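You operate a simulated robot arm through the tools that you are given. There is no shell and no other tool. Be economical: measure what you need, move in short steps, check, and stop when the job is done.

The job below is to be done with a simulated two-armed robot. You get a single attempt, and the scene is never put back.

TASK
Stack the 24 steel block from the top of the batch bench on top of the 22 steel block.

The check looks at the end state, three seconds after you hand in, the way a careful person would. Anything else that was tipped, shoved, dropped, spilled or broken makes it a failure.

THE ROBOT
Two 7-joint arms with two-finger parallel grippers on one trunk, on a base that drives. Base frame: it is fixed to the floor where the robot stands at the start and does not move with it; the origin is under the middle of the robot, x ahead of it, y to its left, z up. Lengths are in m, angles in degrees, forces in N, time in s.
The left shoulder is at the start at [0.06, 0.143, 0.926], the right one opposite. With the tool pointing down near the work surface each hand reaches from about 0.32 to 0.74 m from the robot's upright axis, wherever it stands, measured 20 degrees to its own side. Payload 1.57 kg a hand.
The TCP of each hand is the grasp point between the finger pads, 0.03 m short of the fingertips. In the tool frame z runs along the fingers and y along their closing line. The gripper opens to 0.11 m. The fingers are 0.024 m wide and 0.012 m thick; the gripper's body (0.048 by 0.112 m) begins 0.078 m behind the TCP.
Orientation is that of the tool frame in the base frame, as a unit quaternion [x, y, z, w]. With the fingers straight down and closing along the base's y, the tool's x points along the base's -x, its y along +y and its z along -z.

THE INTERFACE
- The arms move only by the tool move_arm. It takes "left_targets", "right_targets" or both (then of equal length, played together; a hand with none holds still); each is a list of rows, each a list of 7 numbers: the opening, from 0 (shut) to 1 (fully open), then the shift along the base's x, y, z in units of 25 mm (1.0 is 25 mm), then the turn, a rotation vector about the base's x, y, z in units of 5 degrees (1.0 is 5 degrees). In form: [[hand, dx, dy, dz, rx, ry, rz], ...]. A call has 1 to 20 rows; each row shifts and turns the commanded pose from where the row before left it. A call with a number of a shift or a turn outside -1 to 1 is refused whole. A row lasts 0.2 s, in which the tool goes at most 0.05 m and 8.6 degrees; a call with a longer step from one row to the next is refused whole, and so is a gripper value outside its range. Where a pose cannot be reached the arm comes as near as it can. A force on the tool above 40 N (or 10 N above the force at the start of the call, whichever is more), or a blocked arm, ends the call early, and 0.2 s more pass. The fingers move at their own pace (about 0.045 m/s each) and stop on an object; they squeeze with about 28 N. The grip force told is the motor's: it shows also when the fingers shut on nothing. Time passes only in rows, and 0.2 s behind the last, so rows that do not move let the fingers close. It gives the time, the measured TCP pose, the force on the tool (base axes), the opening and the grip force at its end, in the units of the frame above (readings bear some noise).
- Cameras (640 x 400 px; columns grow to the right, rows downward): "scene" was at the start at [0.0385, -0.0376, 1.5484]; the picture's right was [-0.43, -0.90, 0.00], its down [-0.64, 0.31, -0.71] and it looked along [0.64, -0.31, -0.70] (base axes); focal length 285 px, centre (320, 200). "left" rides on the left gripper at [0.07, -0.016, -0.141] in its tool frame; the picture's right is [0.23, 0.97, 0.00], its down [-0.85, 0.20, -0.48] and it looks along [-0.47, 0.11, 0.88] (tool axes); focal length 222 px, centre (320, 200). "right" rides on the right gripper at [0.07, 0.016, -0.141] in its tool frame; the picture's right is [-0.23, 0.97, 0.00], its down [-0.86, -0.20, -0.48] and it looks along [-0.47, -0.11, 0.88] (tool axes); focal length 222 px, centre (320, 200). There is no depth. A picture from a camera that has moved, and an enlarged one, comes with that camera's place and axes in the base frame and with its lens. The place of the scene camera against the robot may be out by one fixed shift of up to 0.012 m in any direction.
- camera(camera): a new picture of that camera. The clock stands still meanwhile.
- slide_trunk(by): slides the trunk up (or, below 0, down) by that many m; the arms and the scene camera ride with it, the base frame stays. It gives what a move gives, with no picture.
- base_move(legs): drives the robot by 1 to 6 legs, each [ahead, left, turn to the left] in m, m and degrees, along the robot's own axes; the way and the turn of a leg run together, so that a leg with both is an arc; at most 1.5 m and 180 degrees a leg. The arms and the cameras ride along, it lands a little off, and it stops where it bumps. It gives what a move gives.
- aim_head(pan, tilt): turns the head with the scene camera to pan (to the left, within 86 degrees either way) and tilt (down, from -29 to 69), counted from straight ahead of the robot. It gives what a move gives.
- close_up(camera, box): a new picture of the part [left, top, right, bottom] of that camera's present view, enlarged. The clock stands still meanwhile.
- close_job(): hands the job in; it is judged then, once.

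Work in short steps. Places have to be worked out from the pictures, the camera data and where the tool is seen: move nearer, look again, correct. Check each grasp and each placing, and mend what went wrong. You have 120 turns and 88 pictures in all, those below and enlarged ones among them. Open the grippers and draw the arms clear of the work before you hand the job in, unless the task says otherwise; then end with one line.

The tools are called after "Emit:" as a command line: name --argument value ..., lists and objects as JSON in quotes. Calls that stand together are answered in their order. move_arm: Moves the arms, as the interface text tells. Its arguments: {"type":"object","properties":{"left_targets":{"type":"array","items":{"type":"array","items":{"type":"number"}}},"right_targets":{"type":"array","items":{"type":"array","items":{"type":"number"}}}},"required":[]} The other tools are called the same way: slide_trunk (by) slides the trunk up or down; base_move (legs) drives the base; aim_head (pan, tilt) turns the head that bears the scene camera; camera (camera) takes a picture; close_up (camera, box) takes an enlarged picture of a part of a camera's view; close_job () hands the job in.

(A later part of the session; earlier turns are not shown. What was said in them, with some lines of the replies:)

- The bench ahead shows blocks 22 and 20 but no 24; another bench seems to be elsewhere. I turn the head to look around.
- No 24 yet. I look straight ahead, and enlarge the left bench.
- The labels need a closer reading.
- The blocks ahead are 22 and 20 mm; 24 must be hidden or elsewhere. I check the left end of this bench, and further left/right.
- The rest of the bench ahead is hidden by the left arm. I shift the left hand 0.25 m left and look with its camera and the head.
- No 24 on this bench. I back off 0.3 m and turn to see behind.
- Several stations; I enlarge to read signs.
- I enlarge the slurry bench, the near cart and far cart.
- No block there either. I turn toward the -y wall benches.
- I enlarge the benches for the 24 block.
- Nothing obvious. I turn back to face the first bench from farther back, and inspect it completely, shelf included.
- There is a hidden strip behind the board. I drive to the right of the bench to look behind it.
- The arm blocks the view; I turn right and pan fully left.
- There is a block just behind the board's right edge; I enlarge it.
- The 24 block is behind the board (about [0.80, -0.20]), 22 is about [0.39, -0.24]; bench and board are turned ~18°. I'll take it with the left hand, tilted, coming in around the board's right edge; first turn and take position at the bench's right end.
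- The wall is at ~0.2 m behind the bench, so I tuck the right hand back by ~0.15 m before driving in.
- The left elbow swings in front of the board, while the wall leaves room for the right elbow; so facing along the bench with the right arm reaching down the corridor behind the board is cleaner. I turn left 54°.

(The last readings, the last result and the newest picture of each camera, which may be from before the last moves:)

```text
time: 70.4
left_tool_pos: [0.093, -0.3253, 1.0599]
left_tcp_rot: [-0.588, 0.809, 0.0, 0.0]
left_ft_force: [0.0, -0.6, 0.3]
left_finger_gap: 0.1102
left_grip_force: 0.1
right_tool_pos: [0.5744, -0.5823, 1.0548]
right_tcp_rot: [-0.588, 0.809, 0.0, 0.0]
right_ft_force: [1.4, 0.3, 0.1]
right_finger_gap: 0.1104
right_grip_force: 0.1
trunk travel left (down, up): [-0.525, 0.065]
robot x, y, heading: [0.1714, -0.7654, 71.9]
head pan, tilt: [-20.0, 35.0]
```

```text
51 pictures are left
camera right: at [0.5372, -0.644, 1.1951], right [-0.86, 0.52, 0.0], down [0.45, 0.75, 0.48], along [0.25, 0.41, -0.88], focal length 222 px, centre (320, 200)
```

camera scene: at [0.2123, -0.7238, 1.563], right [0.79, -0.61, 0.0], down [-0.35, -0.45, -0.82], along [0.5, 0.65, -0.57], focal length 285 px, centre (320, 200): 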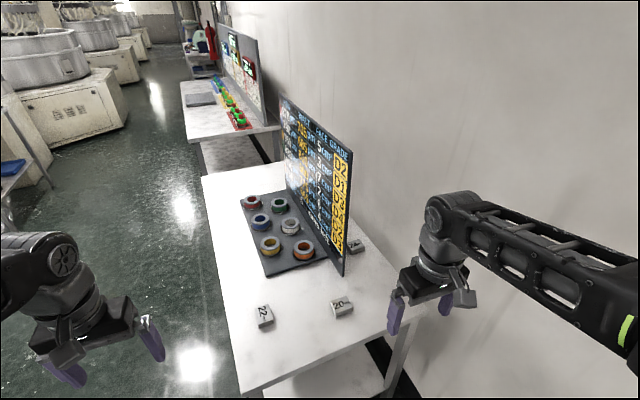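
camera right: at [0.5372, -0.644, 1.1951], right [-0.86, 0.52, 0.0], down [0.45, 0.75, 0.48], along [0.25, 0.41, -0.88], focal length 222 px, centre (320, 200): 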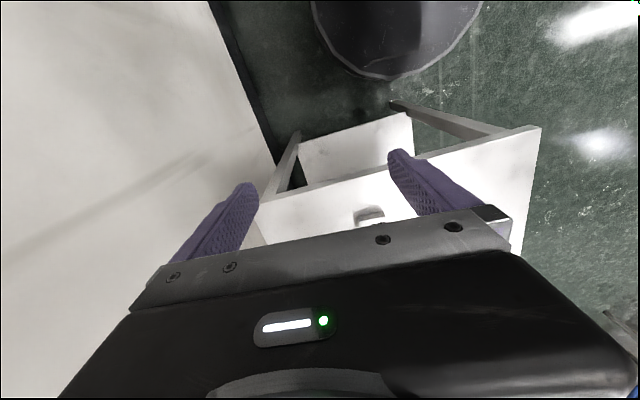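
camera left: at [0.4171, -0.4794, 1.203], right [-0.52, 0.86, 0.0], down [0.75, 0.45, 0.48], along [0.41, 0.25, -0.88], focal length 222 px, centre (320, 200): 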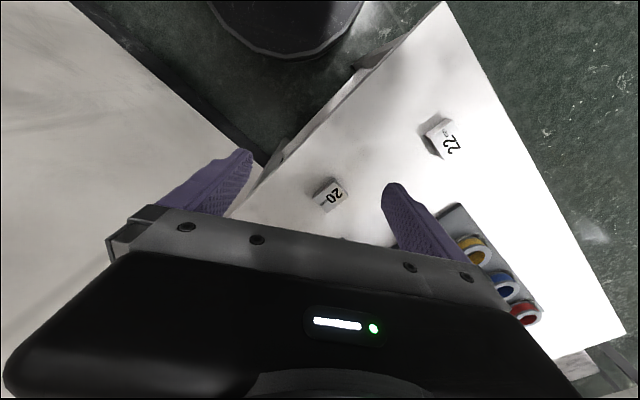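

Good layout. I enlarge the three blocks for measuring.

Emit:
close_up --camera "scene" --box '[240, 225, 380, 335]'

```text
3.64 times, centred on (310, 280) of scene
camera zoom: at [0.2123, -0.7238, 1.563], right [0.79, -0.61, 0.0], down [-0.35, -0.45, -0.82], along [0.5, 0.65, -0.57], focal length 1035 px, centre (356, -91)
```

zoom: 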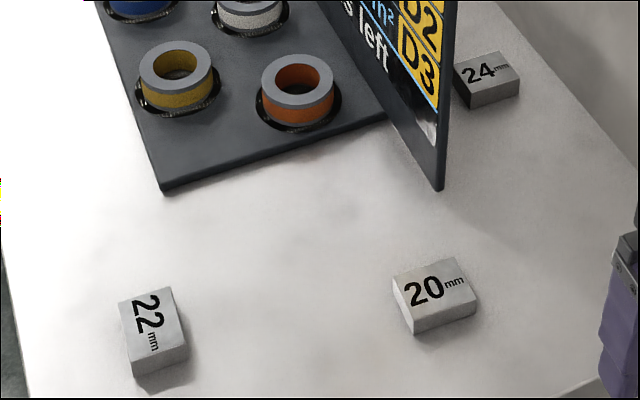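

24: centre ≈[0.794,-0.198], 55 mm across the corridor, 40 mm along it; 22: centre ≈[0.384,-0.242]. The 24 is slightly beyond the right hand's reach, so I drive 6 cm ahead and 6 cm right.

Emit:
base_move --legs '[[0.06, -0.06, 0]]'

Emit:
aim_head --pan -25 --tilt 40

Emit:
camera --camera "scene"

Emit:
close_up --camera "scene" --box '[200, 180, 400, 320]'

```text
time: 71.4
left_tool_pos: [0.1701, -0.2885, 1.0597]
left_tcp_rot: [-0.588, 0.809, 0.0, 0.0]
left_ft_force: [-1.2, 0.0, -0.1]
left_finger_gap: 0.1099
left_grip_force: 0.0
right_tool_pos: [0.6505, -0.5462, 1.0556]
right_tcp_rot: [-0.589, 0.808, 0.001, -0.001]
right_ft_force: [-0.7, -0.5, -0.1]
right_finger_gap: 0.1102
right_grip_force: 0.0
trunk travel left (down, up): [-0.525, 0.065]
robot x, y, heading: [0.2456, -0.7263, 72.1]
head pan, tilt: [-20.0, 35.0]
```

```text
time: 72.1
left_tool_pos: [0.1688, -0.2897, 1.0613]
left_tcp_rot: [-0.589, 0.808, 0.001, 0.001]
left_ft_force: [-1.0, -0.3, 1.3]
left_finger_gap: 0.1102
left_grip_force: 0.1
right_tool_pos: [0.6491, -0.547, 1.0547]
right_tcp_rot: [-0.588, 0.809, 0.001, 0.0]
right_ft_force: [-1.1, 0.7, 0.1]
right_finger_gap: 0.11
right_grip_force: 0.0
trunk travel left (down, up): [-0.525, 0.065]
robot x, y, heading: [0.2488, -0.7228, 72.2]
head pan, tilt: [-25.0, 40.0]
```

```text
49 pictures are left
camera scene: at [0.291, -0.6946, 1.5555], right [0.73, -0.68, 0.0], down [-0.44, -0.47, -0.77], along [0.52, 0.56, -0.64], focal length 285 px, centre (320, 200)
```

scene: 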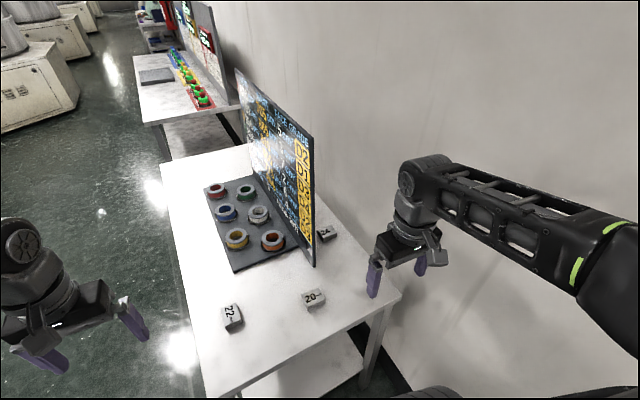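

```text
2.86 times, centred on (300, 250) of scene
camera zoom: at [0.291, -0.6946, 1.5555], right [0.73, -0.68, 0.0], down [-0.44, -0.47, -0.77], along [0.52, 0.56, -0.64], focal length 813 px, centre (377, 57)
```

zoom: 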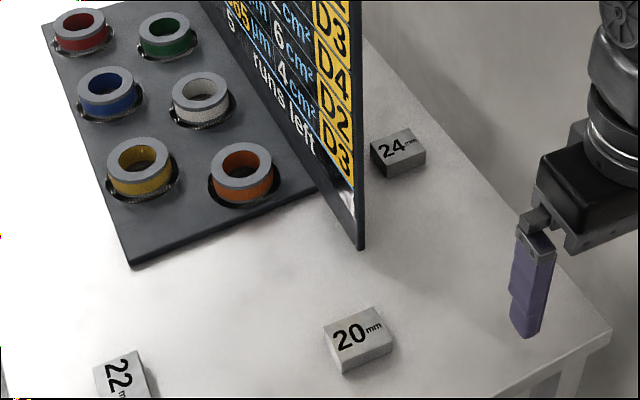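

Estimate refines to ≈[0.791,-0.197]. I bring the right hand into the corridor, to about 0.1 m short of the block, and look through its camera.

Emit:
move_arm --right_targets '[[1, 0.436, 0.952, -0.2, 0, 0, 0], [1, 0.436, 0.952, -0.2, 0, 0, 0], [1, 0.436, 0.952, -0.2, 0, 0, 0], [1, 0.436, 0.952, -0.2, 0, 0, 0], [1, 0.436, 0.952, -0.2, 0, 0, 0], [1, 0.436, 0.952, -0.2, 0, 0, 0], [1, 0.436, 0.952, -0.2, 0, 0, 0], [1, 0.436, 0.952, -0.2, 0, 0, 0], [1, 0.436, 0.952, -0.2, 0, 0, 0], [1, 0.436, 0.952, -0.2, 0, 0, 0]]'

Emit:
camera --camera "right"

Emit:
camera --camera "scene"

```text
time: 74.3
left_tool_pos: [0.1685, -0.2882, 1.0598]
left_tcp_rot: [-0.588, 0.809, -0.001, 0.0]
left_ft_force: [-0.4, 0.3, 0.4]
left_finger_gap: 0.1101
left_grip_force: 0.0
right_tool_pos: [0.7575, -0.306, 1.0031]
right_tcp_rot: [-0.588, 0.809, 0.001, 0.0]
right_ft_force: [0.2, 0.2, -0.4]
right_finger_gap: 0.1101
right_grip_force: 0.0
trunk travel left (down, up): [-0.525, 0.065]
robot x, y, heading: [0.2524, -0.7224, 72.0]
head pan, tilt: [-25.0, 40.0]
```

```text
47 pictures are left
camera right: at [0.72, -0.3671, 1.1436], right [-0.86, 0.52, 0.0], down [0.45, 0.75, 0.48], along [0.25, 0.41, -0.88], focal length 222 px, centre (320, 200)
```

right: 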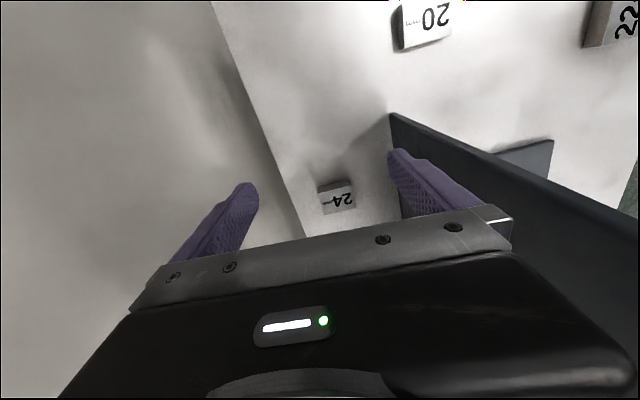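

```text
46 pictures are left
camera scene: at [0.2917, -0.6936, 1.5554], right [0.73, -0.68, 0.0], down [-0.44, -0.47, -0.77], along [0.52, 0.56, -0.64], focal length 285 px, centre (320, 200)
```

scene: 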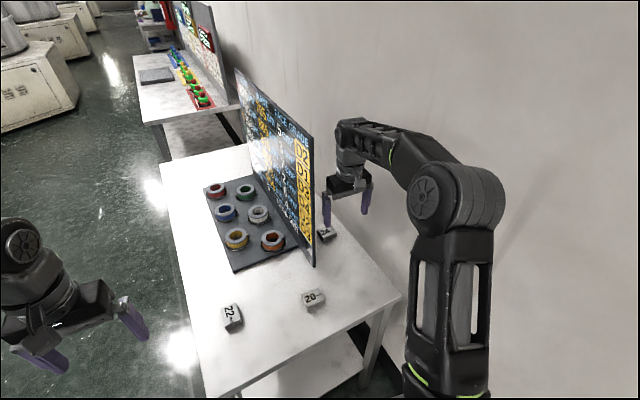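

The hand is in the corridor, well clear. I measure the block through the right camera.

Emit:
close_up --camera "right" --box '[280, 130, 440, 230]'

```text
4.00 times, centred on (360, 180) of right
camera zoom: at [0.72, -0.3671, 1.1436], right [-0.86, 0.52, 0.0], down [0.45, 0.75, 0.48], along [0.25, 0.41, -0.88], focal length 888 px, centre (160, 280)
```

zoom: 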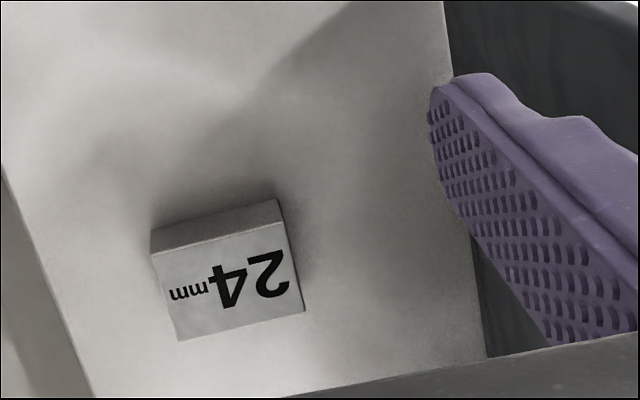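

The block sits at ≈[0.787,-0.2005], aligned with the hand. I narrow the fingers to 8 cm, move over it, and lower halfway.

Emit:
move_arm --right_targets '[[0.75, 0.236, 0.844, 0, 0, 0, 0], [0.75, 0.236, 0.844, 0, 0, 0, 0], [0.75, 0.236, 0.844, 0, 0, 0, 0], [0.75, 0.236, 0.844, 0, 0, 0, 0], [0.75, 0.236, 0.844, 0, 0, 0, 0], [0.75, 0, 0, -1, 0, 0, 0], [0.75, 0, 0, -1, 0, 0, 0], [0.75, 0, 0, -1, 0, 0, 0], [0.75, 0, 0, -1, 0, 0, 0]]'

Emit:
camera --camera "right"

Emit:
close_up --camera "scene" --box '[260, 100, 460, 260]'

```text
time: 76.3
left_tool_pos: [0.1673, -0.2893, 1.061]
left_tcp_rot: [-0.588, 0.809, 0.0, 0.0]
left_ft_force: [-0.3, 0.9, -0.3]
left_finger_gap: 0.11
left_grip_force: 0.0
right_tool_pos: [0.7766, -0.243, 0.9063]
right_tcp_rot: [-0.588, 0.809, -0.001, 0.0]
right_ft_force: [-0.1, -0.1, -0.5]
right_finger_gap: 0.0822
right_grip_force: 0.0
right hand out of reach, approached as far as the arm can: row 4, 5
trunk travel left (down, up): [-0.525, 0.065]
robot x, y, heading: [0.2488, -0.7254, 72.1]
head pan, tilt: [-25.0, 40.0]
```

```text
44 pictures are left
camera right: at [0.7396, -0.3047, 1.047], right [-0.86, 0.52, 0.0], down [0.45, 0.75, 0.48], along [0.25, 0.41, -0.88], focal length 222 px, centre (320, 200)
```

right: 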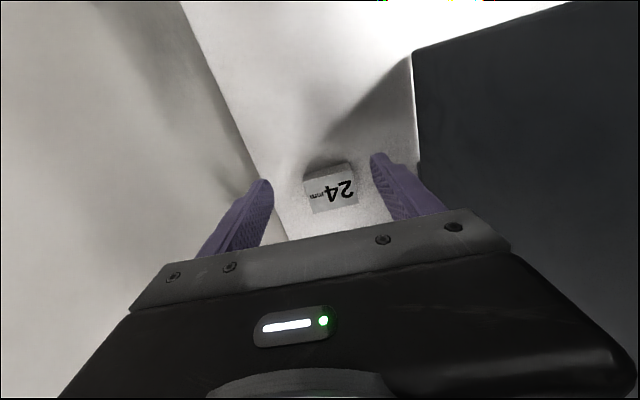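

```text
2.50 times, centred on (360, 180) of scene
camera zoom: at [0.2916, -0.6941, 1.5554], right [0.73, -0.68, 0.0], down [-0.44, -0.47, -0.77], along [0.52, 0.56, -0.64], focal length 712 px, centre (220, 250)
```

zoom: 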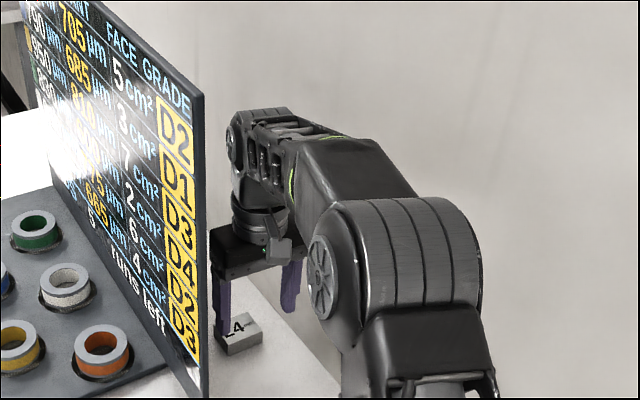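

Reach ended 4 cm short. I tilt the hand 20° (fingers forward along the corridor) so the wrist stays back, and see where the TCP goes.

Emit:
move_arm --right_targets '[[0.75, 0, 0, 0, 0.951, -0.309, 0], [0.75, 0, 0, 0, 0.951, -0.309, 0], [0.75, 0, 0, 0, 0.951, -0.309, 0], [0.75, 0, 0, 0, 0.951, -0.309, 0], [0.75, 0, 0, 0, 0, 0, 0]]'

```text
time: 77.5
left_tool_pos: [0.168, -0.2888, 1.0604]
left_tcp_rot: [-0.588, 0.809, 0.001, 0.0]
left_ft_force: [0.3, -0.3, 0.6]
left_finger_gap: 0.1098
left_grip_force: 0.0
right_tool_pos: [0.7765, -0.2447, 0.9059]
right_tcp_rot: [-0.579, 0.796, 0.102, 0.141]
right_ft_force: [0.7, -0.3, -1.5]
right_finger_gap: 0.0824
right_grip_force: 0.1
trunk travel left (down, up): [-0.525, 0.065]
robot x, y, heading: [0.244, -0.724, 71.9]
head pan, tilt: [-25.0, 40.0]
```

The tilt held the TCP; now I advance the remaining 4.4 cm.

Emit:
move_arm --right_targets '[[0.75, 0.14, 0.587, 0, 0, 0, 0], [0.75, 0.14, 0.587, 0, 0, 0, 0], [0.75, 0.14, 0.587, 0, 0, 0, 0], [0.75, 0, 0, 0, 0, 0, 0]]'

Emit:
camera --camera "right"

```text
time: 78.5
left_tool_pos: [0.1696, -0.2895, 1.0609]
left_tcp_rot: [-0.589, 0.808, 0.001, 0.0]
left_ft_force: [0.8, -0.3, 0.1]
left_finger_gap: 0.1103
left_grip_force: 0.1
right_tool_pos: [0.7866, -0.1982, 0.9082]
right_tcp_rot: [-0.579, 0.796, 0.102, 0.14]
right_ft_force: [0.0, 0.2, -0.4]
right_finger_gap: 0.0821
right_grip_force: 0.0
trunk travel left (down, up): [-0.525, 0.065]
robot x, y, heading: [0.2473, -0.7279, 72.0]
head pan, tilt: [-25.0, 40.0]
```

```text
42 pictures are left
camera right: at [0.734, -0.3018, 1.0159], right [-0.86, 0.5, 0.08], down [0.39, 0.55, 0.74], along [0.33, 0.67, -0.67], focal length 222 px, centre (320, 200)
```

right: 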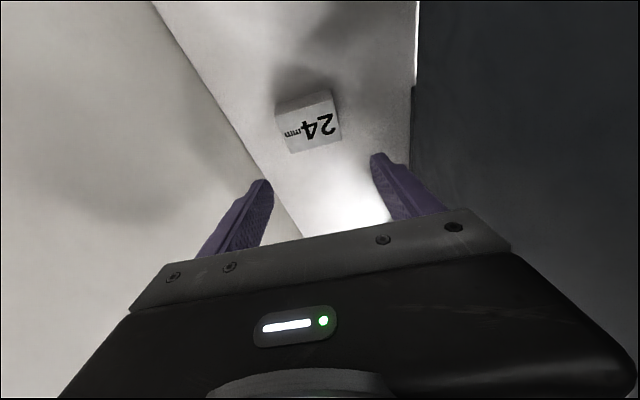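

Block in line between the fingers (≈[0.784,-0.203]). I lower to z≈0.838.

Emit:
move_arm --right_targets '[[0.75, -0.04, -0.06, -0.8, 0, 0, 0], [0.75, -0.04, -0.06, -0.8, 0, 0, 0], [0.75, 0, 0, -0.8, 0, 0, 0], [0.75, 0, 0, -0.4, 0, 0, 0], [0.75, 0, 0, 0, 0, 0, 0]]'

Emit:
camera --camera "right"

Emit:
close_up --camera "scene" --box '[280, 160, 400, 260]'

```text
time: 79.7
left_tool_pos: [0.1691, -0.2897, 1.0607]
left_tcp_rot: [-0.589, 0.808, 0.001, 0.0]
left_ft_force: [0.3, -0.8, 0.2]
left_finger_gap: 0.11
left_grip_force: 0.0
right_tool_pos: [0.7858, -0.2022, 0.8391]
right_tcp_rot: [-0.58, 0.796, 0.102, 0.141]
right_ft_force: [0.5, 0.4, 0.7]
right_finger_gap: 0.0826
right_grip_force: 0.0
trunk travel left (down, up): [-0.525, 0.065]
robot x, y, heading: [0.2496, -0.7278, 72.1]
head pan, tilt: [-25.0, 40.0]
```

```text
41 pictures are left
camera right: at [0.7342, -0.3056, 0.9459], right [-0.86, 0.5, 0.08], down [0.39, 0.55, 0.74], along [0.33, 0.67, -0.67], focal length 222 px, centre (320, 200)
```

right: 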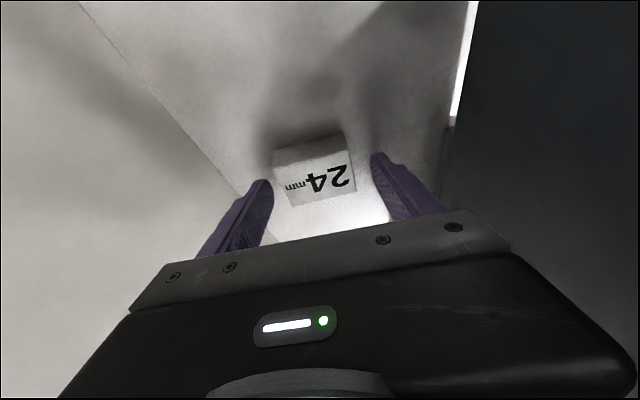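

```text
4.00 times, centred on (340, 210) of scene
camera zoom: at [0.2912, -0.6944, 1.5554], right [0.73, -0.68, 0.0], down [-0.44, -0.47, -0.77], along [0.52, 0.56, -0.64], focal length 1138 px, centre (240, 160)
```

zoom: 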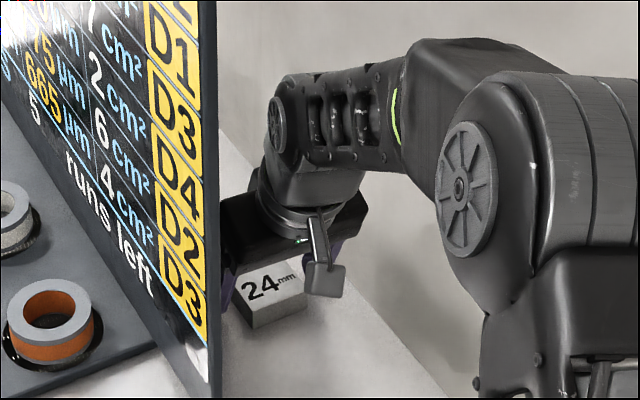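

The fingers (tilted) would grip ~1.3 cm past the block's middle; I back off 1.2 cm, lower 4 mm and close.

Emit:
move_arm --right_targets '[[0.75, -0.15, -0.46, 0, 0, 0, 0], [0.75, 0, 0, -0.2, 0, 0, 0], [0, 0, 0, 0, 0, 0, 0], [0, 0, 0, 0, 0, 0, 0], [0, 0, 0, 0, 0, 0, 0], [0, 0, 0, 0, 0, 0, 0]]'

Emit:
camera --camera "right"

```text
time: 81.1
left_tool_pos: [0.1687, -0.2901, 1.0608]
left_tcp_rot: [-0.589, 0.808, 0.001, 0.0]
left_ft_force: [-0.2, -0.1, -0.3]
left_finger_gap: 0.1103
left_grip_force: 0.1
right_tool_pos: [0.7815, -0.215, 0.8324]
right_tcp_rot: [-0.58, 0.796, 0.102, 0.14]
right_ft_force: [0.8, -0.5, 1.6]
right_finger_gap: 0.0559
right_grip_force: 28.0
trunk travel left (down, up): [-0.525, 0.065]
robot x, y, heading: [0.2496, -0.7244, 72.1]
head pan, tilt: [-25.0, 40.0]
```

```text
39 pictures are left
camera right: at [0.7306, -0.3182, 0.9406], right [-0.86, 0.5, 0.08], down [0.39, 0.55, 0.74], along [0.33, 0.67, -0.67], focal length 222 px, centre (320, 200)
```

right: 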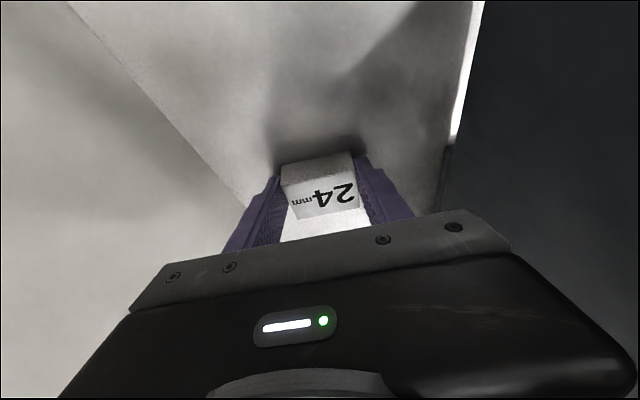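

Gripped (5.6 cm). I lift 4 cm and check.

Emit:
move_arm --right_targets '[[0, 0, 0, 0.6, 0, 0, 0], [0, 0, 0, 0.6, 0, 0, 0], [0, 0, 0, 0.6, 0, 0, 0]]'

Emit:
camera --camera "right"

```text
time: 81.9
left_tool_pos: [0.1684, -0.2885, 1.0604]
left_tcp_rot: [-0.588, 0.809, -0.001, 0.0]
left_ft_force: [-0.6, -0.5, 0.9]
left_finger_gap: 0.1101
left_grip_force: 0.0
right_tool_pos: [0.7817, -0.214, 0.8781]
right_tcp_rot: [-0.579, 0.797, 0.102, 0.14]
right_ft_force: [-0.2, 0.5, -5.6]
right_finger_gap: 0.0561
right_grip_force: 28.3
trunk travel left (down, up): [-0.525, 0.065]
robot x, y, heading: [0.2484, -0.728, 72.3]
head pan, tilt: [-25.0, 40.0]
```

```text
38 pictures are left
camera right: at [0.729, -0.3174, 0.9863], right [-0.86, 0.5, 0.08], down [0.39, 0.55, 0.74], along [0.33, 0.67, -0.67], focal length 222 px, centre (320, 200)
```

right: 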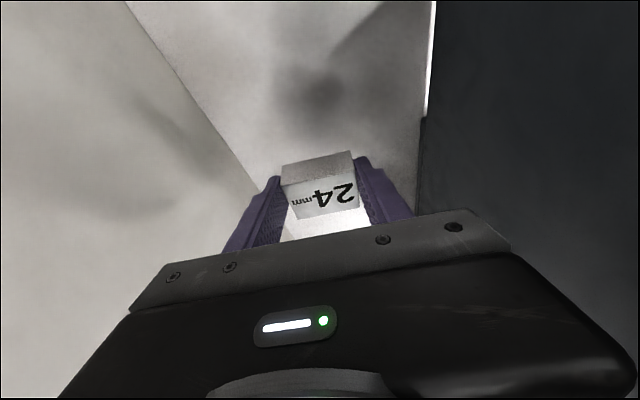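

Held firmly. I draw it back out of the corridor 0.35 m while rising, and move the left hand 0.1 m aside.

Emit:
move_arm --right_targets '[[0, -0.309, -0.951, 0.2, 0, 0, 0], [0, -0.309, -0.951, 0.2, 0, 0, 0], [0, -0.309, -0.951, 0.2, 0, 0, 0], [0, -0.309, -0.951, 0.2, 0, 0, 0], [0, -0.309, -0.951, 0.2, 0, 0, 0], [0, -0.309, -0.951, 0.2, 0, 0, 0], [0, -0.309, -0.951, 0.2, 0, 0, 0], [0, -0.309, -0.951, 0.2, 0, 0, 0], [0, -0.309, -0.951, 0.2, 0, 0, 0], [0, -0.309, -0.951, 0.2, 0, 0, 0], [0, -0.309, -0.951, 0.2, 0, 0, 0], [0, -0.309, -0.951, 0.2, 0, 0, 0], [0, -0.309, -0.951, 0.2, 0, 0, 0], [0, -0.309, -0.951, 0.2, 0, 0, 0]]' --left_targets '[[1, -0.951, 0.309, 0, 0, 0, 0], [1, -0.951, 0.309, 0, 0, 0, 0], [1, -0.951, 0.309, 0, 0, 0, 0], [1, -0.951, 0.309, 0, 0, 0, 0], [1, 0, 0, 0, 0, 0, 0], [1, 0, 0, 0, 0, 0, 0], [1, 0, 0, 0, 0, 0, 0], [1, 0, 0, 0, 0, 0, 0], [1, 0, 0, 0, 0, 0, 0], [1, 0, 0, 0, 0, 0, 0], [1, 0, 0, 0, 0, 0, 0], [1, 0, 0, 0, 0, 0, 0], [1, 0, 0, 0, 0, 0, 0], [1, 0, 0, 0, 0, 0, 0]]'

Emit:
camera --camera "scene"

```text
time: 84.9
left_tool_pos: [0.0698, -0.2574, 1.0626]
left_tcp_rot: [-0.588, 0.809, 0.001, 0.001]
left_ft_force: [-0.1, 0.7, 0.3]
left_finger_gap: 0.1102
left_grip_force: 0.1
right_tool_pos: [0.6835, -0.5396, 0.9522]
right_tcp_rot: [-0.58, 0.796, 0.102, 0.138]
right_ft_force: [0.0, -0.7, -4.5]
right_finger_gap: 0.0556
right_grip_force: 28.0
right hand out of reach, approached as far as the arm can: row 14
trunk travel left (down, up): [-0.525, 0.065]
robot x, y, heading: [0.2476, -0.7276, 71.9]
head pan, tilt: [-25.0, 40.0]
```

```text
37 pictures are left
camera scene: at [0.2915, -0.6948, 1.5554], right [0.73, -0.68, 0.0], down [-0.44, -0.47, -0.77], along [0.52, 0.56, -0.64], focal length 285 px, centre (320, 200)
```

scene: 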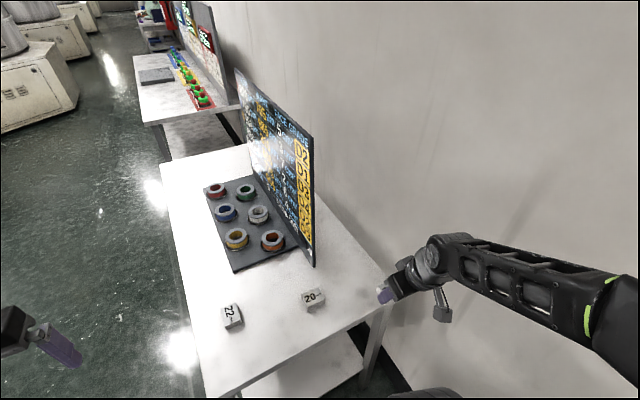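

Clear. I bring the hand upright while moving across toward a spot ~9 cm short of the 22 block.

Emit:
move_arm --right_targets '[[0, -0.817, 0.535, 0, -0.951, 0.309, 0], [0, -0.817, 0.535, 0, -0.951, 0.309, 0], [0, -0.817, 0.535, 0, -0.951, 0.309, 0], [0, -0.817, 0.535, 0, -0.951, 0.309, 0], [0, -0.817, 0.535, 0, 0, 0, 0], [0, -0.817, 0.535, 0, 0, 0, 0], [0, -0.817, 0.535, 0, 0, 0, 0], [0, -0.817, 0.535, 0, 0, 0, 0], [0, -0.817, 0.535, 0, 0, 0, 0], [0, -0.817, 0.535, 0, 0, 0, 0], [0, -0.817, 0.535, 0, 0, 0, 0], [0, -0.817, 0.535, 0, 0, 0, 0], [0, -0.817, 0.535, 0, 0, 0, 0], [0, -0.817, 0.535, 0, 0, 0, 0], [0, -0.817, 0.535, 0, 0, 0, 0], [0, -0.817, 0.535, 0, 0, 0, 0]]'

Emit:
camera --camera "right"

Emit:
camera --camera "scene"

```text
time: 88.3
left_tool_pos: [0.07, -0.2587, 1.0619]
left_tcp_rot: [-0.588, 0.809, 0.001, 0.0]
left_ft_force: [-0.5, -1.0, 0.4]
left_finger_gap: 0.1101
left_grip_force: 0.0
right_tool_pos: [0.3553, -0.3286, 0.9517]
right_tcp_rot: [-0.588, 0.809, 0.0, 0.0]
right_ft_force: [-0.1, 0.7, -4.1]
right_finger_gap: 0.0557
right_grip_force: 27.7
trunk travel left (down, up): [-0.525, 0.065]
robot x, y, heading: [0.2458, -0.7237, 72.0]
head pan, tilt: [-25.0, 40.0]
```

```text
36 pictures are left
camera right: at [0.3185, -0.3901, 1.0916], right [-0.86, 0.52, 0.0], down [0.45, 0.75, 0.48], along [0.25, 0.41, -0.88], focal length 222 px, centre (320, 200)
```

right: 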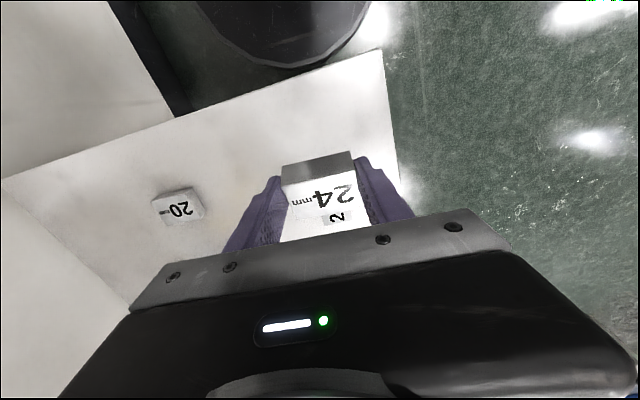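

```text
35 pictures are left
camera scene: at [0.2907, -0.6936, 1.5554], right [0.73, -0.68, 0.0], down [-0.44, -0.47, -0.77], along [0.52, 0.56, -0.64], focal length 285 px, centre (320, 200)
```

scene: 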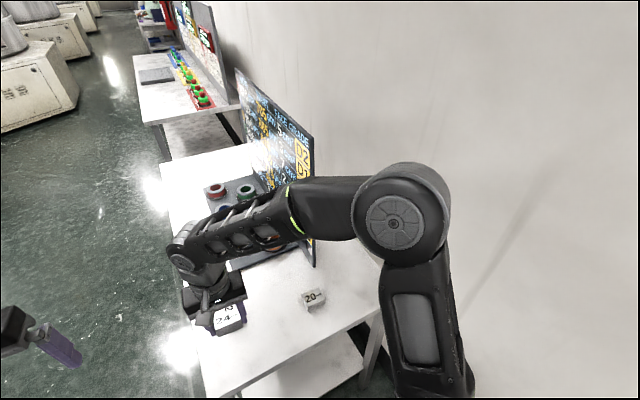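

The block was gripped with the hand tilted, so it's now pitched; I must place it with the same 20° tilt. I re-tilt, and step 13 cm toward the wall to see the 22 with the hand camera.

Emit:
move_arm --right_targets '[[0, 0.82, -0.267, 0.2, 0.951, -0.309, 0], [0, 0.82, -0.267, 0.2, 0.951, -0.309, 0], [0, 0.82, -0.267, 0.2, 0.951, -0.309, 0], [0, 0.82, -0.267, 0.2, 0.951, -0.309, 0], [0, 0.82, -0.267, 0, 0, 0, 0], [0, 0.82, -0.267, 0, 0, 0, 0], [0, 0, 0, 0, 0, 0, 0]]'

Emit:
camera --camera "right"

```text
time: 89.9
left_tool_pos: [0.0715, -0.2591, 1.062]
left_tcp_rot: [-0.589, 0.808, 0.0, 0.0]
left_ft_force: [0.1, -0.8, -0.3]
left_finger_gap: 0.1101
left_grip_force: 0.0
right_tool_pos: [0.4787, -0.3683, 0.97]
right_tcp_rot: [-0.579, 0.797, 0.102, 0.14]
right_ft_force: [-0.4, -0.2, -5.3]
right_finger_gap: 0.0554
right_grip_force: 28.4
trunk travel left (down, up): [-0.525, 0.065]
robot x, y, heading: [0.2468, -0.7245, 72.2]
head pan, tilt: [-25.0, 40.0]
```

```text
34 pictures are left
camera right: at [0.428, -0.4717, 1.0792], right [-0.86, 0.5, 0.08], down [0.39, 0.55, 0.74], along [0.33, 0.67, -0.67], focal length 222 px, centre (320, 200)
```

right: 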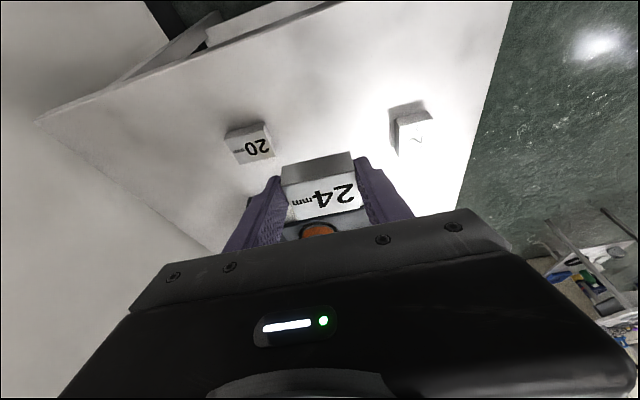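

Emit:
close_up --camera "right" --box '[220, 90, 460, 240]'

```text
2.67 times, centred on (340, 165) of right
camera zoom: at [0.428, -0.4717, 1.0792], right [-0.86, 0.5, 0.08], down [0.39, 0.55, 0.74], along [0.33, 0.67, -0.67], focal length 592 px, centre (267, 293)
```

zoom: 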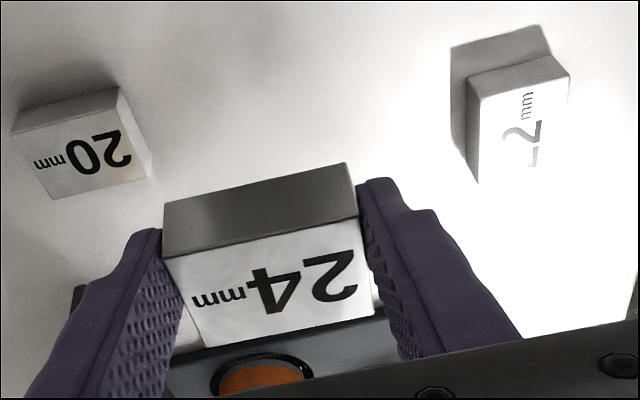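

22 measures centre ≈[0.386,-0.245], and the held block sits 1.7 cm ahead of the TCP. I move over it and lower to ~2 cm above.

Emit:
move_arm --right_targets '[[0, -0.653, 0.72, 0, 0, 0, 0], [0, -0.653, 0.72, 0, 0, 0, 0], [0, -0.653, 0.72, 0, 0, 0, 0], [0, -0.653, 0.72, 0, 0, 0, 0], [0, -0.653, 0.72, 0, 0, 0, 0], [0, -0.653, 0.72, 0, 0, 0, 0], [0, 0, 0, -0.95, 0, 0, 0], [0, 0, 0, -0.95, 0, 0, 0], [0, 0, 0, -0.95, 0, 0, 0], [0, 0, 0, -0.95, 0, 0, 0], [0, 0, 0, 0, 0, 0, 0]]'

Emit:
camera --camera "right"

Emit:
camera --camera "scene"

Emit:
camera --camera "left"

```text
time: 92.3
left_tool_pos: [0.0697, -0.2588, 1.0622]
left_tcp_rot: [-0.589, 0.808, 0.001, 0.0]
left_ft_force: [0.4, -0.1, 0.4]
left_finger_gap: 0.1099
left_grip_force: 0.0
right_tool_pos: [0.3831, -0.2619, 0.8749]
right_tcp_rot: [-0.58, 0.796, 0.102, 0.14]
right_ft_force: [0.5, -0.3, -5.1]
right_finger_gap: 0.0558
right_grip_force: 27.5
trunk travel left (down, up): [-0.525, 0.065]
robot x, y, heading: [0.2472, -0.7269, 72.1]
head pan, tilt: [-25.0, 40.0]
```

```text
32 pictures are left
camera right: at [0.3313, -0.3652, 0.9837], right [-0.86, 0.5, 0.08], down [0.39, 0.55, 0.74], along [0.33, 0.67, -0.67], focal length 222 px, centre (320, 200)
```

right: 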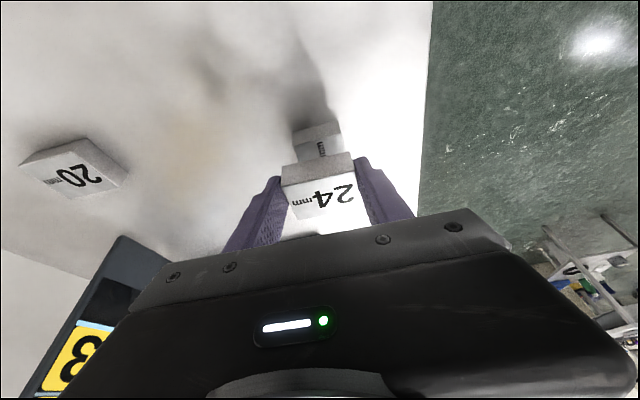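

```text
31 pictures are left
camera scene: at [0.2913, -0.6943, 1.5554], right [0.73, -0.68, 0.0], down [-0.44, -0.47, -0.77], along [0.52, 0.56, -0.64], focal length 285 px, centre (320, 200)
```

scene: 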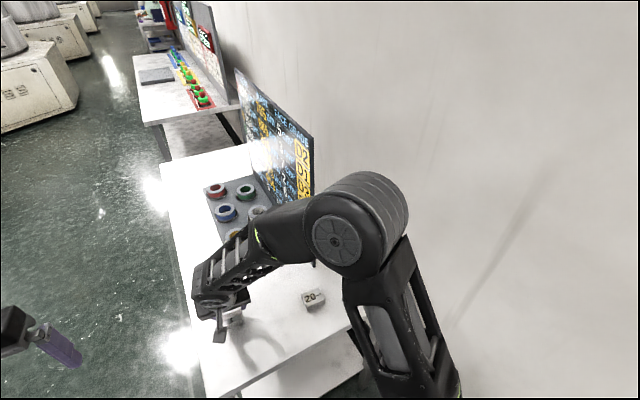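

```text
30 pictures are left
camera left: at [0.0637, -0.3299, 1.2045], right [-1.0, 0.08, 0.0], down [0.07, 0.87, 0.48], along [0.04, 0.48, -0.88], focal length 222 px, centre (320, 200)
```

left: 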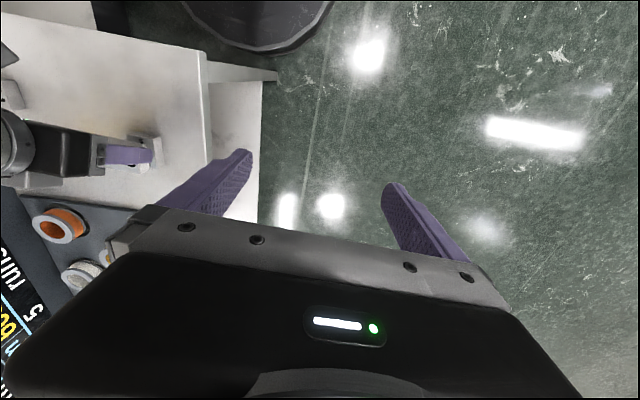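

Aligned roughly; I zoom to check centring.

Emit:
close_up --camera "right" --box '[250, 100, 410, 240]'

Emit:
close_up --camera "left" --box '[80, 110, 200, 210]'

```text
2.86 times, centred on (330, 170) of right
camera zoom: at [0.3313, -0.3652, 0.9837], right [-0.86, 0.5, 0.08], down [0.39, 0.55, 0.74], along [0.33, 0.67, -0.67], focal length 635 px, centre (291, 286)
```

zoom: 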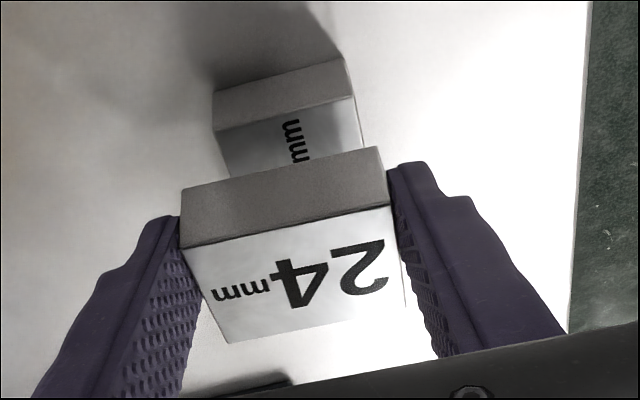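

```text
4.00 times, centred on (140, 160) of left
camera zoom: at [0.0637, -0.3299, 1.2045], right [-1.0, 0.08, 0.0], down [0.07, 0.87, 0.48], along [0.04, 0.48, -0.88], focal length 888 px, centre (1040, 360)
```

zoom: 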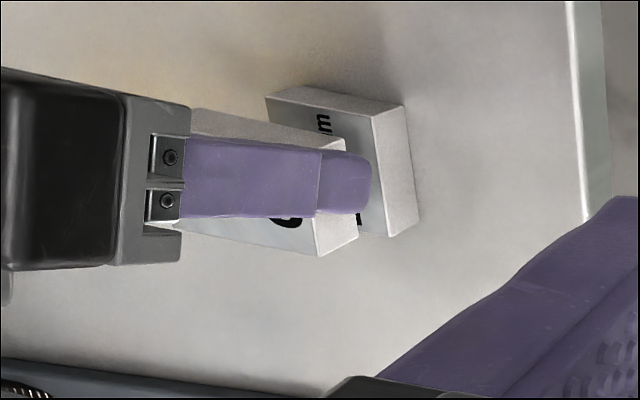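

Small correction: −3.5 mm across, +5 mm along; then I lower to just about contact.

Emit:
move_arm --right_targets '[[0, -0.072, 0.236, 0, 0, 0, 0], [0, 0, 0, -0.4, 0, 0, 0], [0, 0, 0, -0.3, 0, 0, 0], [0, 0, 0, 0, 0, 0, 0]]'

Emit:
close_up --camera "left" --box '[80, 110, 200, 210]'

```text
time: 93.3
left_tool_pos: [0.0714, -0.2564, 1.0622]
left_tcp_rot: [-0.588, 0.809, 0.0, 0.0]
left_ft_force: [-1.2, 0.0, 0.0]
left_finger_gap: 0.11
left_grip_force: 0.1
right_tool_pos: [0.3812, -0.2541, 0.8575]
right_tcp_rot: [-0.579, 0.797, 0.102, 0.14]
right_ft_force: [0.7, 0.6, -4.3]
right_finger_gap: 0.0559
right_grip_force: 28.4
trunk travel left (down, up): [-0.525, 0.065]
robot x, y, heading: [0.2489, -0.7228, 72.1]
head pan, tilt: [-25.0, 40.0]
```

```text
4.00 times, centred on (140, 160) of left
camera zoom: at [0.0636, -0.3298, 1.2045], right [-1.0, 0.08, 0.0], down [0.07, 0.87, 0.48], along [0.04, 0.48, -0.88], focal length 888 px, centre (1040, 360)
```

zoom: 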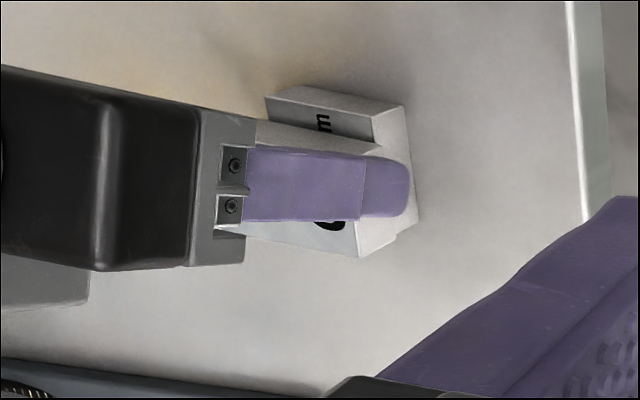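

Still no contact (-4.3 N). I go down in 1 mm rows.

Emit:
move_arm --right_targets '[[0, 0, 0, -0.05, 0, 0, 0], [0, 0, 0, -0.05, 0, 0, 0], [0, 0, 0, 0, 0, 0, 0]]'

Emit:
close_up --camera "right" --box '[250, 100, 410, 240]'

```text
time: 94.1
left_tool_pos: [0.0699, -0.2588, 1.0619]
left_tcp_rot: [-0.589, 0.808, 0.0, -0.001]
left_ft_force: [0.3, -1.7, 0.1]
left_finger_gap: 0.1101
left_grip_force: 0.0
right_tool_pos: [0.381, -0.2544, 0.8566]
right_tcp_rot: [-0.58, 0.796, 0.102, 0.14]
right_ft_force: [-0.6, -0.2, -4.6]
right_finger_gap: 0.0557
right_grip_force: 27.3
trunk travel left (down, up): [-0.525, 0.065]
robot x, y, heading: [0.247, -0.7246, 71.7]
head pan, tilt: [-25.0, 40.0]
```

```text
2.86 times, centred on (330, 170) of right
camera zoom: at [0.3286, -0.3575, 0.9642], right [-0.86, 0.5, 0.08], down [0.39, 0.55, 0.74], along [0.33, 0.67, -0.67], focal length 635 px, centre (291, 286)
```

zoom: 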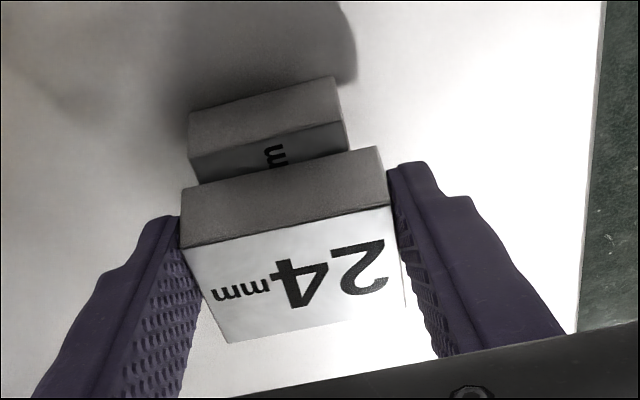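

Well centred now (within ~2 mm). Continue down.

Emit:
move_arm --right_targets '[[0, 0, 0, -0.06, 0, 0, 0], [0, 0, 0, -0.06, 0, 0, 0], [0, 0, 0, 0, 0, 0, 0]]'

```text
time: 94.9
left_tool_pos: [0.0725, -0.2584, 1.0628]
left_tcp_rot: [-0.588, 0.809, 0.0, 0.0]
left_ft_force: [-0.2, -0.9, 0.5]
left_finger_gap: 0.1099
left_grip_force: 0.0
right_tool_pos: [0.3799, -0.2552, 0.8546]
right_tcp_rot: [-0.579, 0.796, 0.102, 0.14]
right_ft_force: [1.6, -2.5, 8.7]
right_finger_gap: 0.0557
right_grip_force: 27.7
trunk travel left (down, up): [-0.525, 0.065]
robot x, y, heading: [0.2466, -0.7232, 72.1]
head pan, tilt: [-25.0, 40.0]
```

Contact made. I relax 0.5 mm, open to 0.75, and rise straight up.

Emit:
move_arm --right_targets '[[0, 0, 0, 0.02, 0, 0, 0], [0.75, 0, 0, 0, 0, 0, 0], [0.75, 0, 0, 0, 0, 0, 0], [0.75, 0, 0, 0, 0, 0, 0], [0.75, 0, 0, 0.6, 0, 0, 0], [0.75, 0, 0, 0.8, 0, 0, 0], [0.75, 0, 0, 0.8, 0, 0, 0], [0.75, 0, 0, 0.8, 0, 0, 0]]'

Emit:
camera --camera "right"

```text
time: 96.7
left_tool_pos: [0.071, -0.2583, 1.0611]
left_tcp_rot: [-0.588, 0.809, 0.001, 0.001]
left_ft_force: [0.1, 0.0, 0.9]
left_finger_gap: 0.11
left_grip_force: 0.1
right_tool_pos: [0.3808, -0.2569, 0.9287]
right_tcp_rot: [-0.58, 0.796, 0.102, 0.139]
right_ft_force: [0.3, -0.7, 0.4]
right_finger_gap: 0.0826
right_grip_force: 0.1
trunk travel left (down, up): [-0.525, 0.065]
robot x, y, heading: [0.2474, -0.7274, 72.1]
head pan, tilt: [-25.0, 40.0]
```

```text
25 pictures are left
camera right: at [0.3284, -0.3602, 1.0374], right [-0.86, 0.5, 0.08], down [0.39, 0.55, 0.74], along [0.33, 0.67, -0.67], focal length 222 px, centre (320, 200)
```

right: 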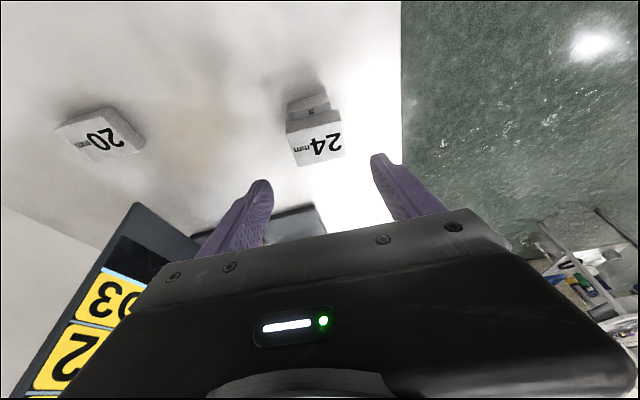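

Stacked. I raise the hand further and draw it clear, then view the result.

Emit:
move_arm --right_targets '[[1, 0, 0, 1, 0, 0, 0], [1, 0, 0, 1, 0, 0, 0], [1, 0, 0, 1, 0, 0, 0], [1, 0, 0, 1, 0, 0, 0], [1, 0.9, -0.4, 0, 0, 0, 0], [1, 0.9, -0.4, 0, 0, 0, 0], [1, 0.9, -0.4, 0, 0, 0, 0], [1, 0.9, -0.4, 0, 0, 0, 0], [1, 0.9, -0.4, 0, 0, 0, 0], [1, 0.9, -0.4, 0, 0, 0, 0], [1, 0.9, -0.4, 0, 0, 0, 0], [1, 0.9, -0.4, 0, 0, 0, 0], [1, 0.6, -0.8, 0, 0, 0, 0], [1, 0.6, -0.8, 0, 0, 0, 0], [1, 0.6, -0.8, 0, 0, 0, 0]]'

Emit:
camera --camera "scene"

Emit:
close_up --camera "scene" --box '[180, 260, 340, 360]'

```text
time: 99.9
left_tool_pos: [0.0701, -0.2582, 1.0632]
left_tcp_rot: [-0.589, 0.808, 0.001, 0.001]
left_ft_force: [0.5, -0.3, 0.3]
left_finger_gap: 0.11
left_grip_force: 0.1
right_tool_pos: [0.604, -0.3945, 1.0306]
right_tcp_rot: [-0.579, 0.796, 0.102, 0.14]
right_ft_force: [0.1, -0.3, -0.4]
right_finger_gap: 0.1102
right_grip_force: 0.1
trunk travel left (down, up): [-0.525, 0.065]
robot x, y, heading: [0.2439, -0.7231, 72.5]
head pan, tilt: [-25.0, 40.0]
```

```text
24 pictures are left
camera scene: at [0.2914, -0.6951, 1.5554], right [0.73, -0.68, 0.0], down [-0.44, -0.47, -0.77], along [0.52, 0.56, -0.64], focal length 285 px, centre (320, 200)
```

scene: 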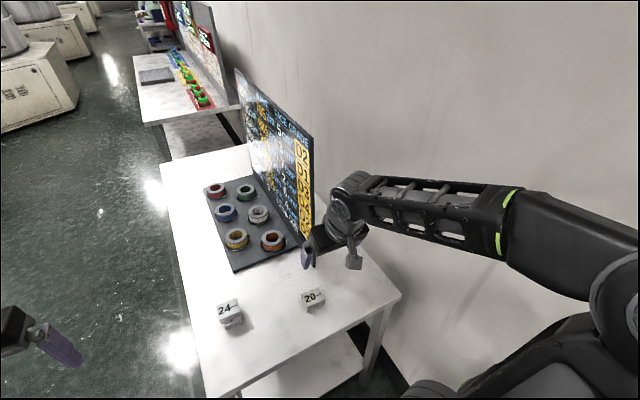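

```text
4.00 times, centred on (260, 310) of scene
camera zoom: at [0.2914, -0.6951, 1.5554], right [0.73, -0.68, 0.0], down [-0.44, -0.47, -0.77], along [0.52, 0.56, -0.64], focal length 1138 px, centre (560, -240)
```

zoom: 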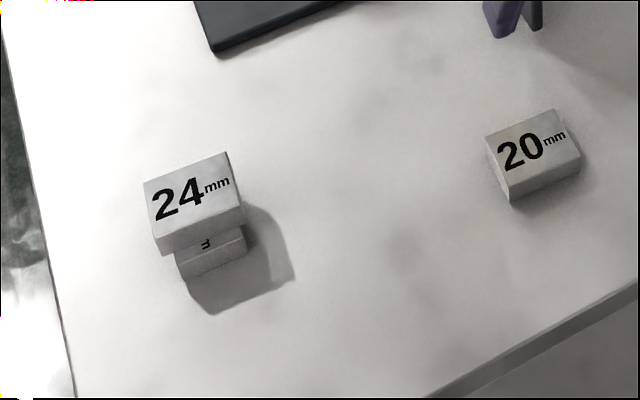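

The 24 sits squarely on the 22; everything else untouched. I back the robot off so both arms are clear.

Emit:
base_move --legs '[[-0.3, 0, 0]]'

Emit:
camera --camera "scene"

```text
time: 101.9
left_tool_pos: [-0.0223, -0.5446, 1.0619]
left_tcp_rot: [-0.589, 0.808, 0.001, 0.0]
left_ft_force: [-0.7, -0.4, 0.4]
left_finger_gap: 0.1098
left_grip_force: 0.0
right_tool_pos: [0.5111, -0.6787, 1.0308]
right_tcp_rot: [-0.58, 0.796, 0.103, 0.139]
right_ft_force: [-0.4, 0.5, -0.4]
right_finger_gap: 0.1098
right_grip_force: 0.0
trunk travel left (down, up): [-0.525, 0.065]
robot x, y, heading: [0.1529, -1.0129, 72.5]
head pan, tilt: [-25.0, 40.0]
```

```text
22 pictures are left
camera scene: at [0.199, -0.9807, 1.5555], right [0.73, -0.68, 0.0], down [-0.44, -0.47, -0.77], along [0.52, 0.56, -0.64], focal length 285 px, centre (320, 200)
```

scene: 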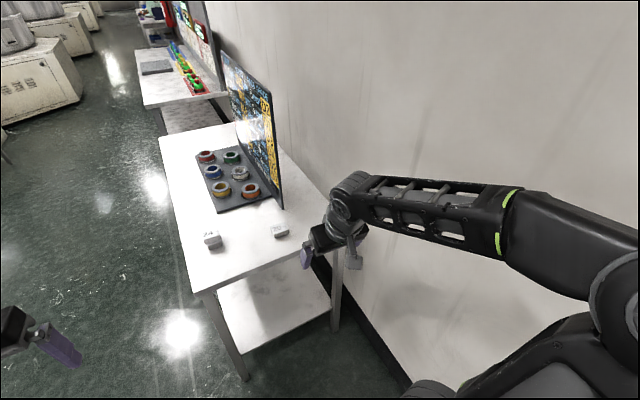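

All clear, grippers open; handing in.

Emit:
close_job

```text
The job is handed in.
```

The 24 steel block is now stacked on top of the 22 steel block, centred to within about 2 mm; in the last pictures nothing else on the bench looked moved, and the job has been handed in.
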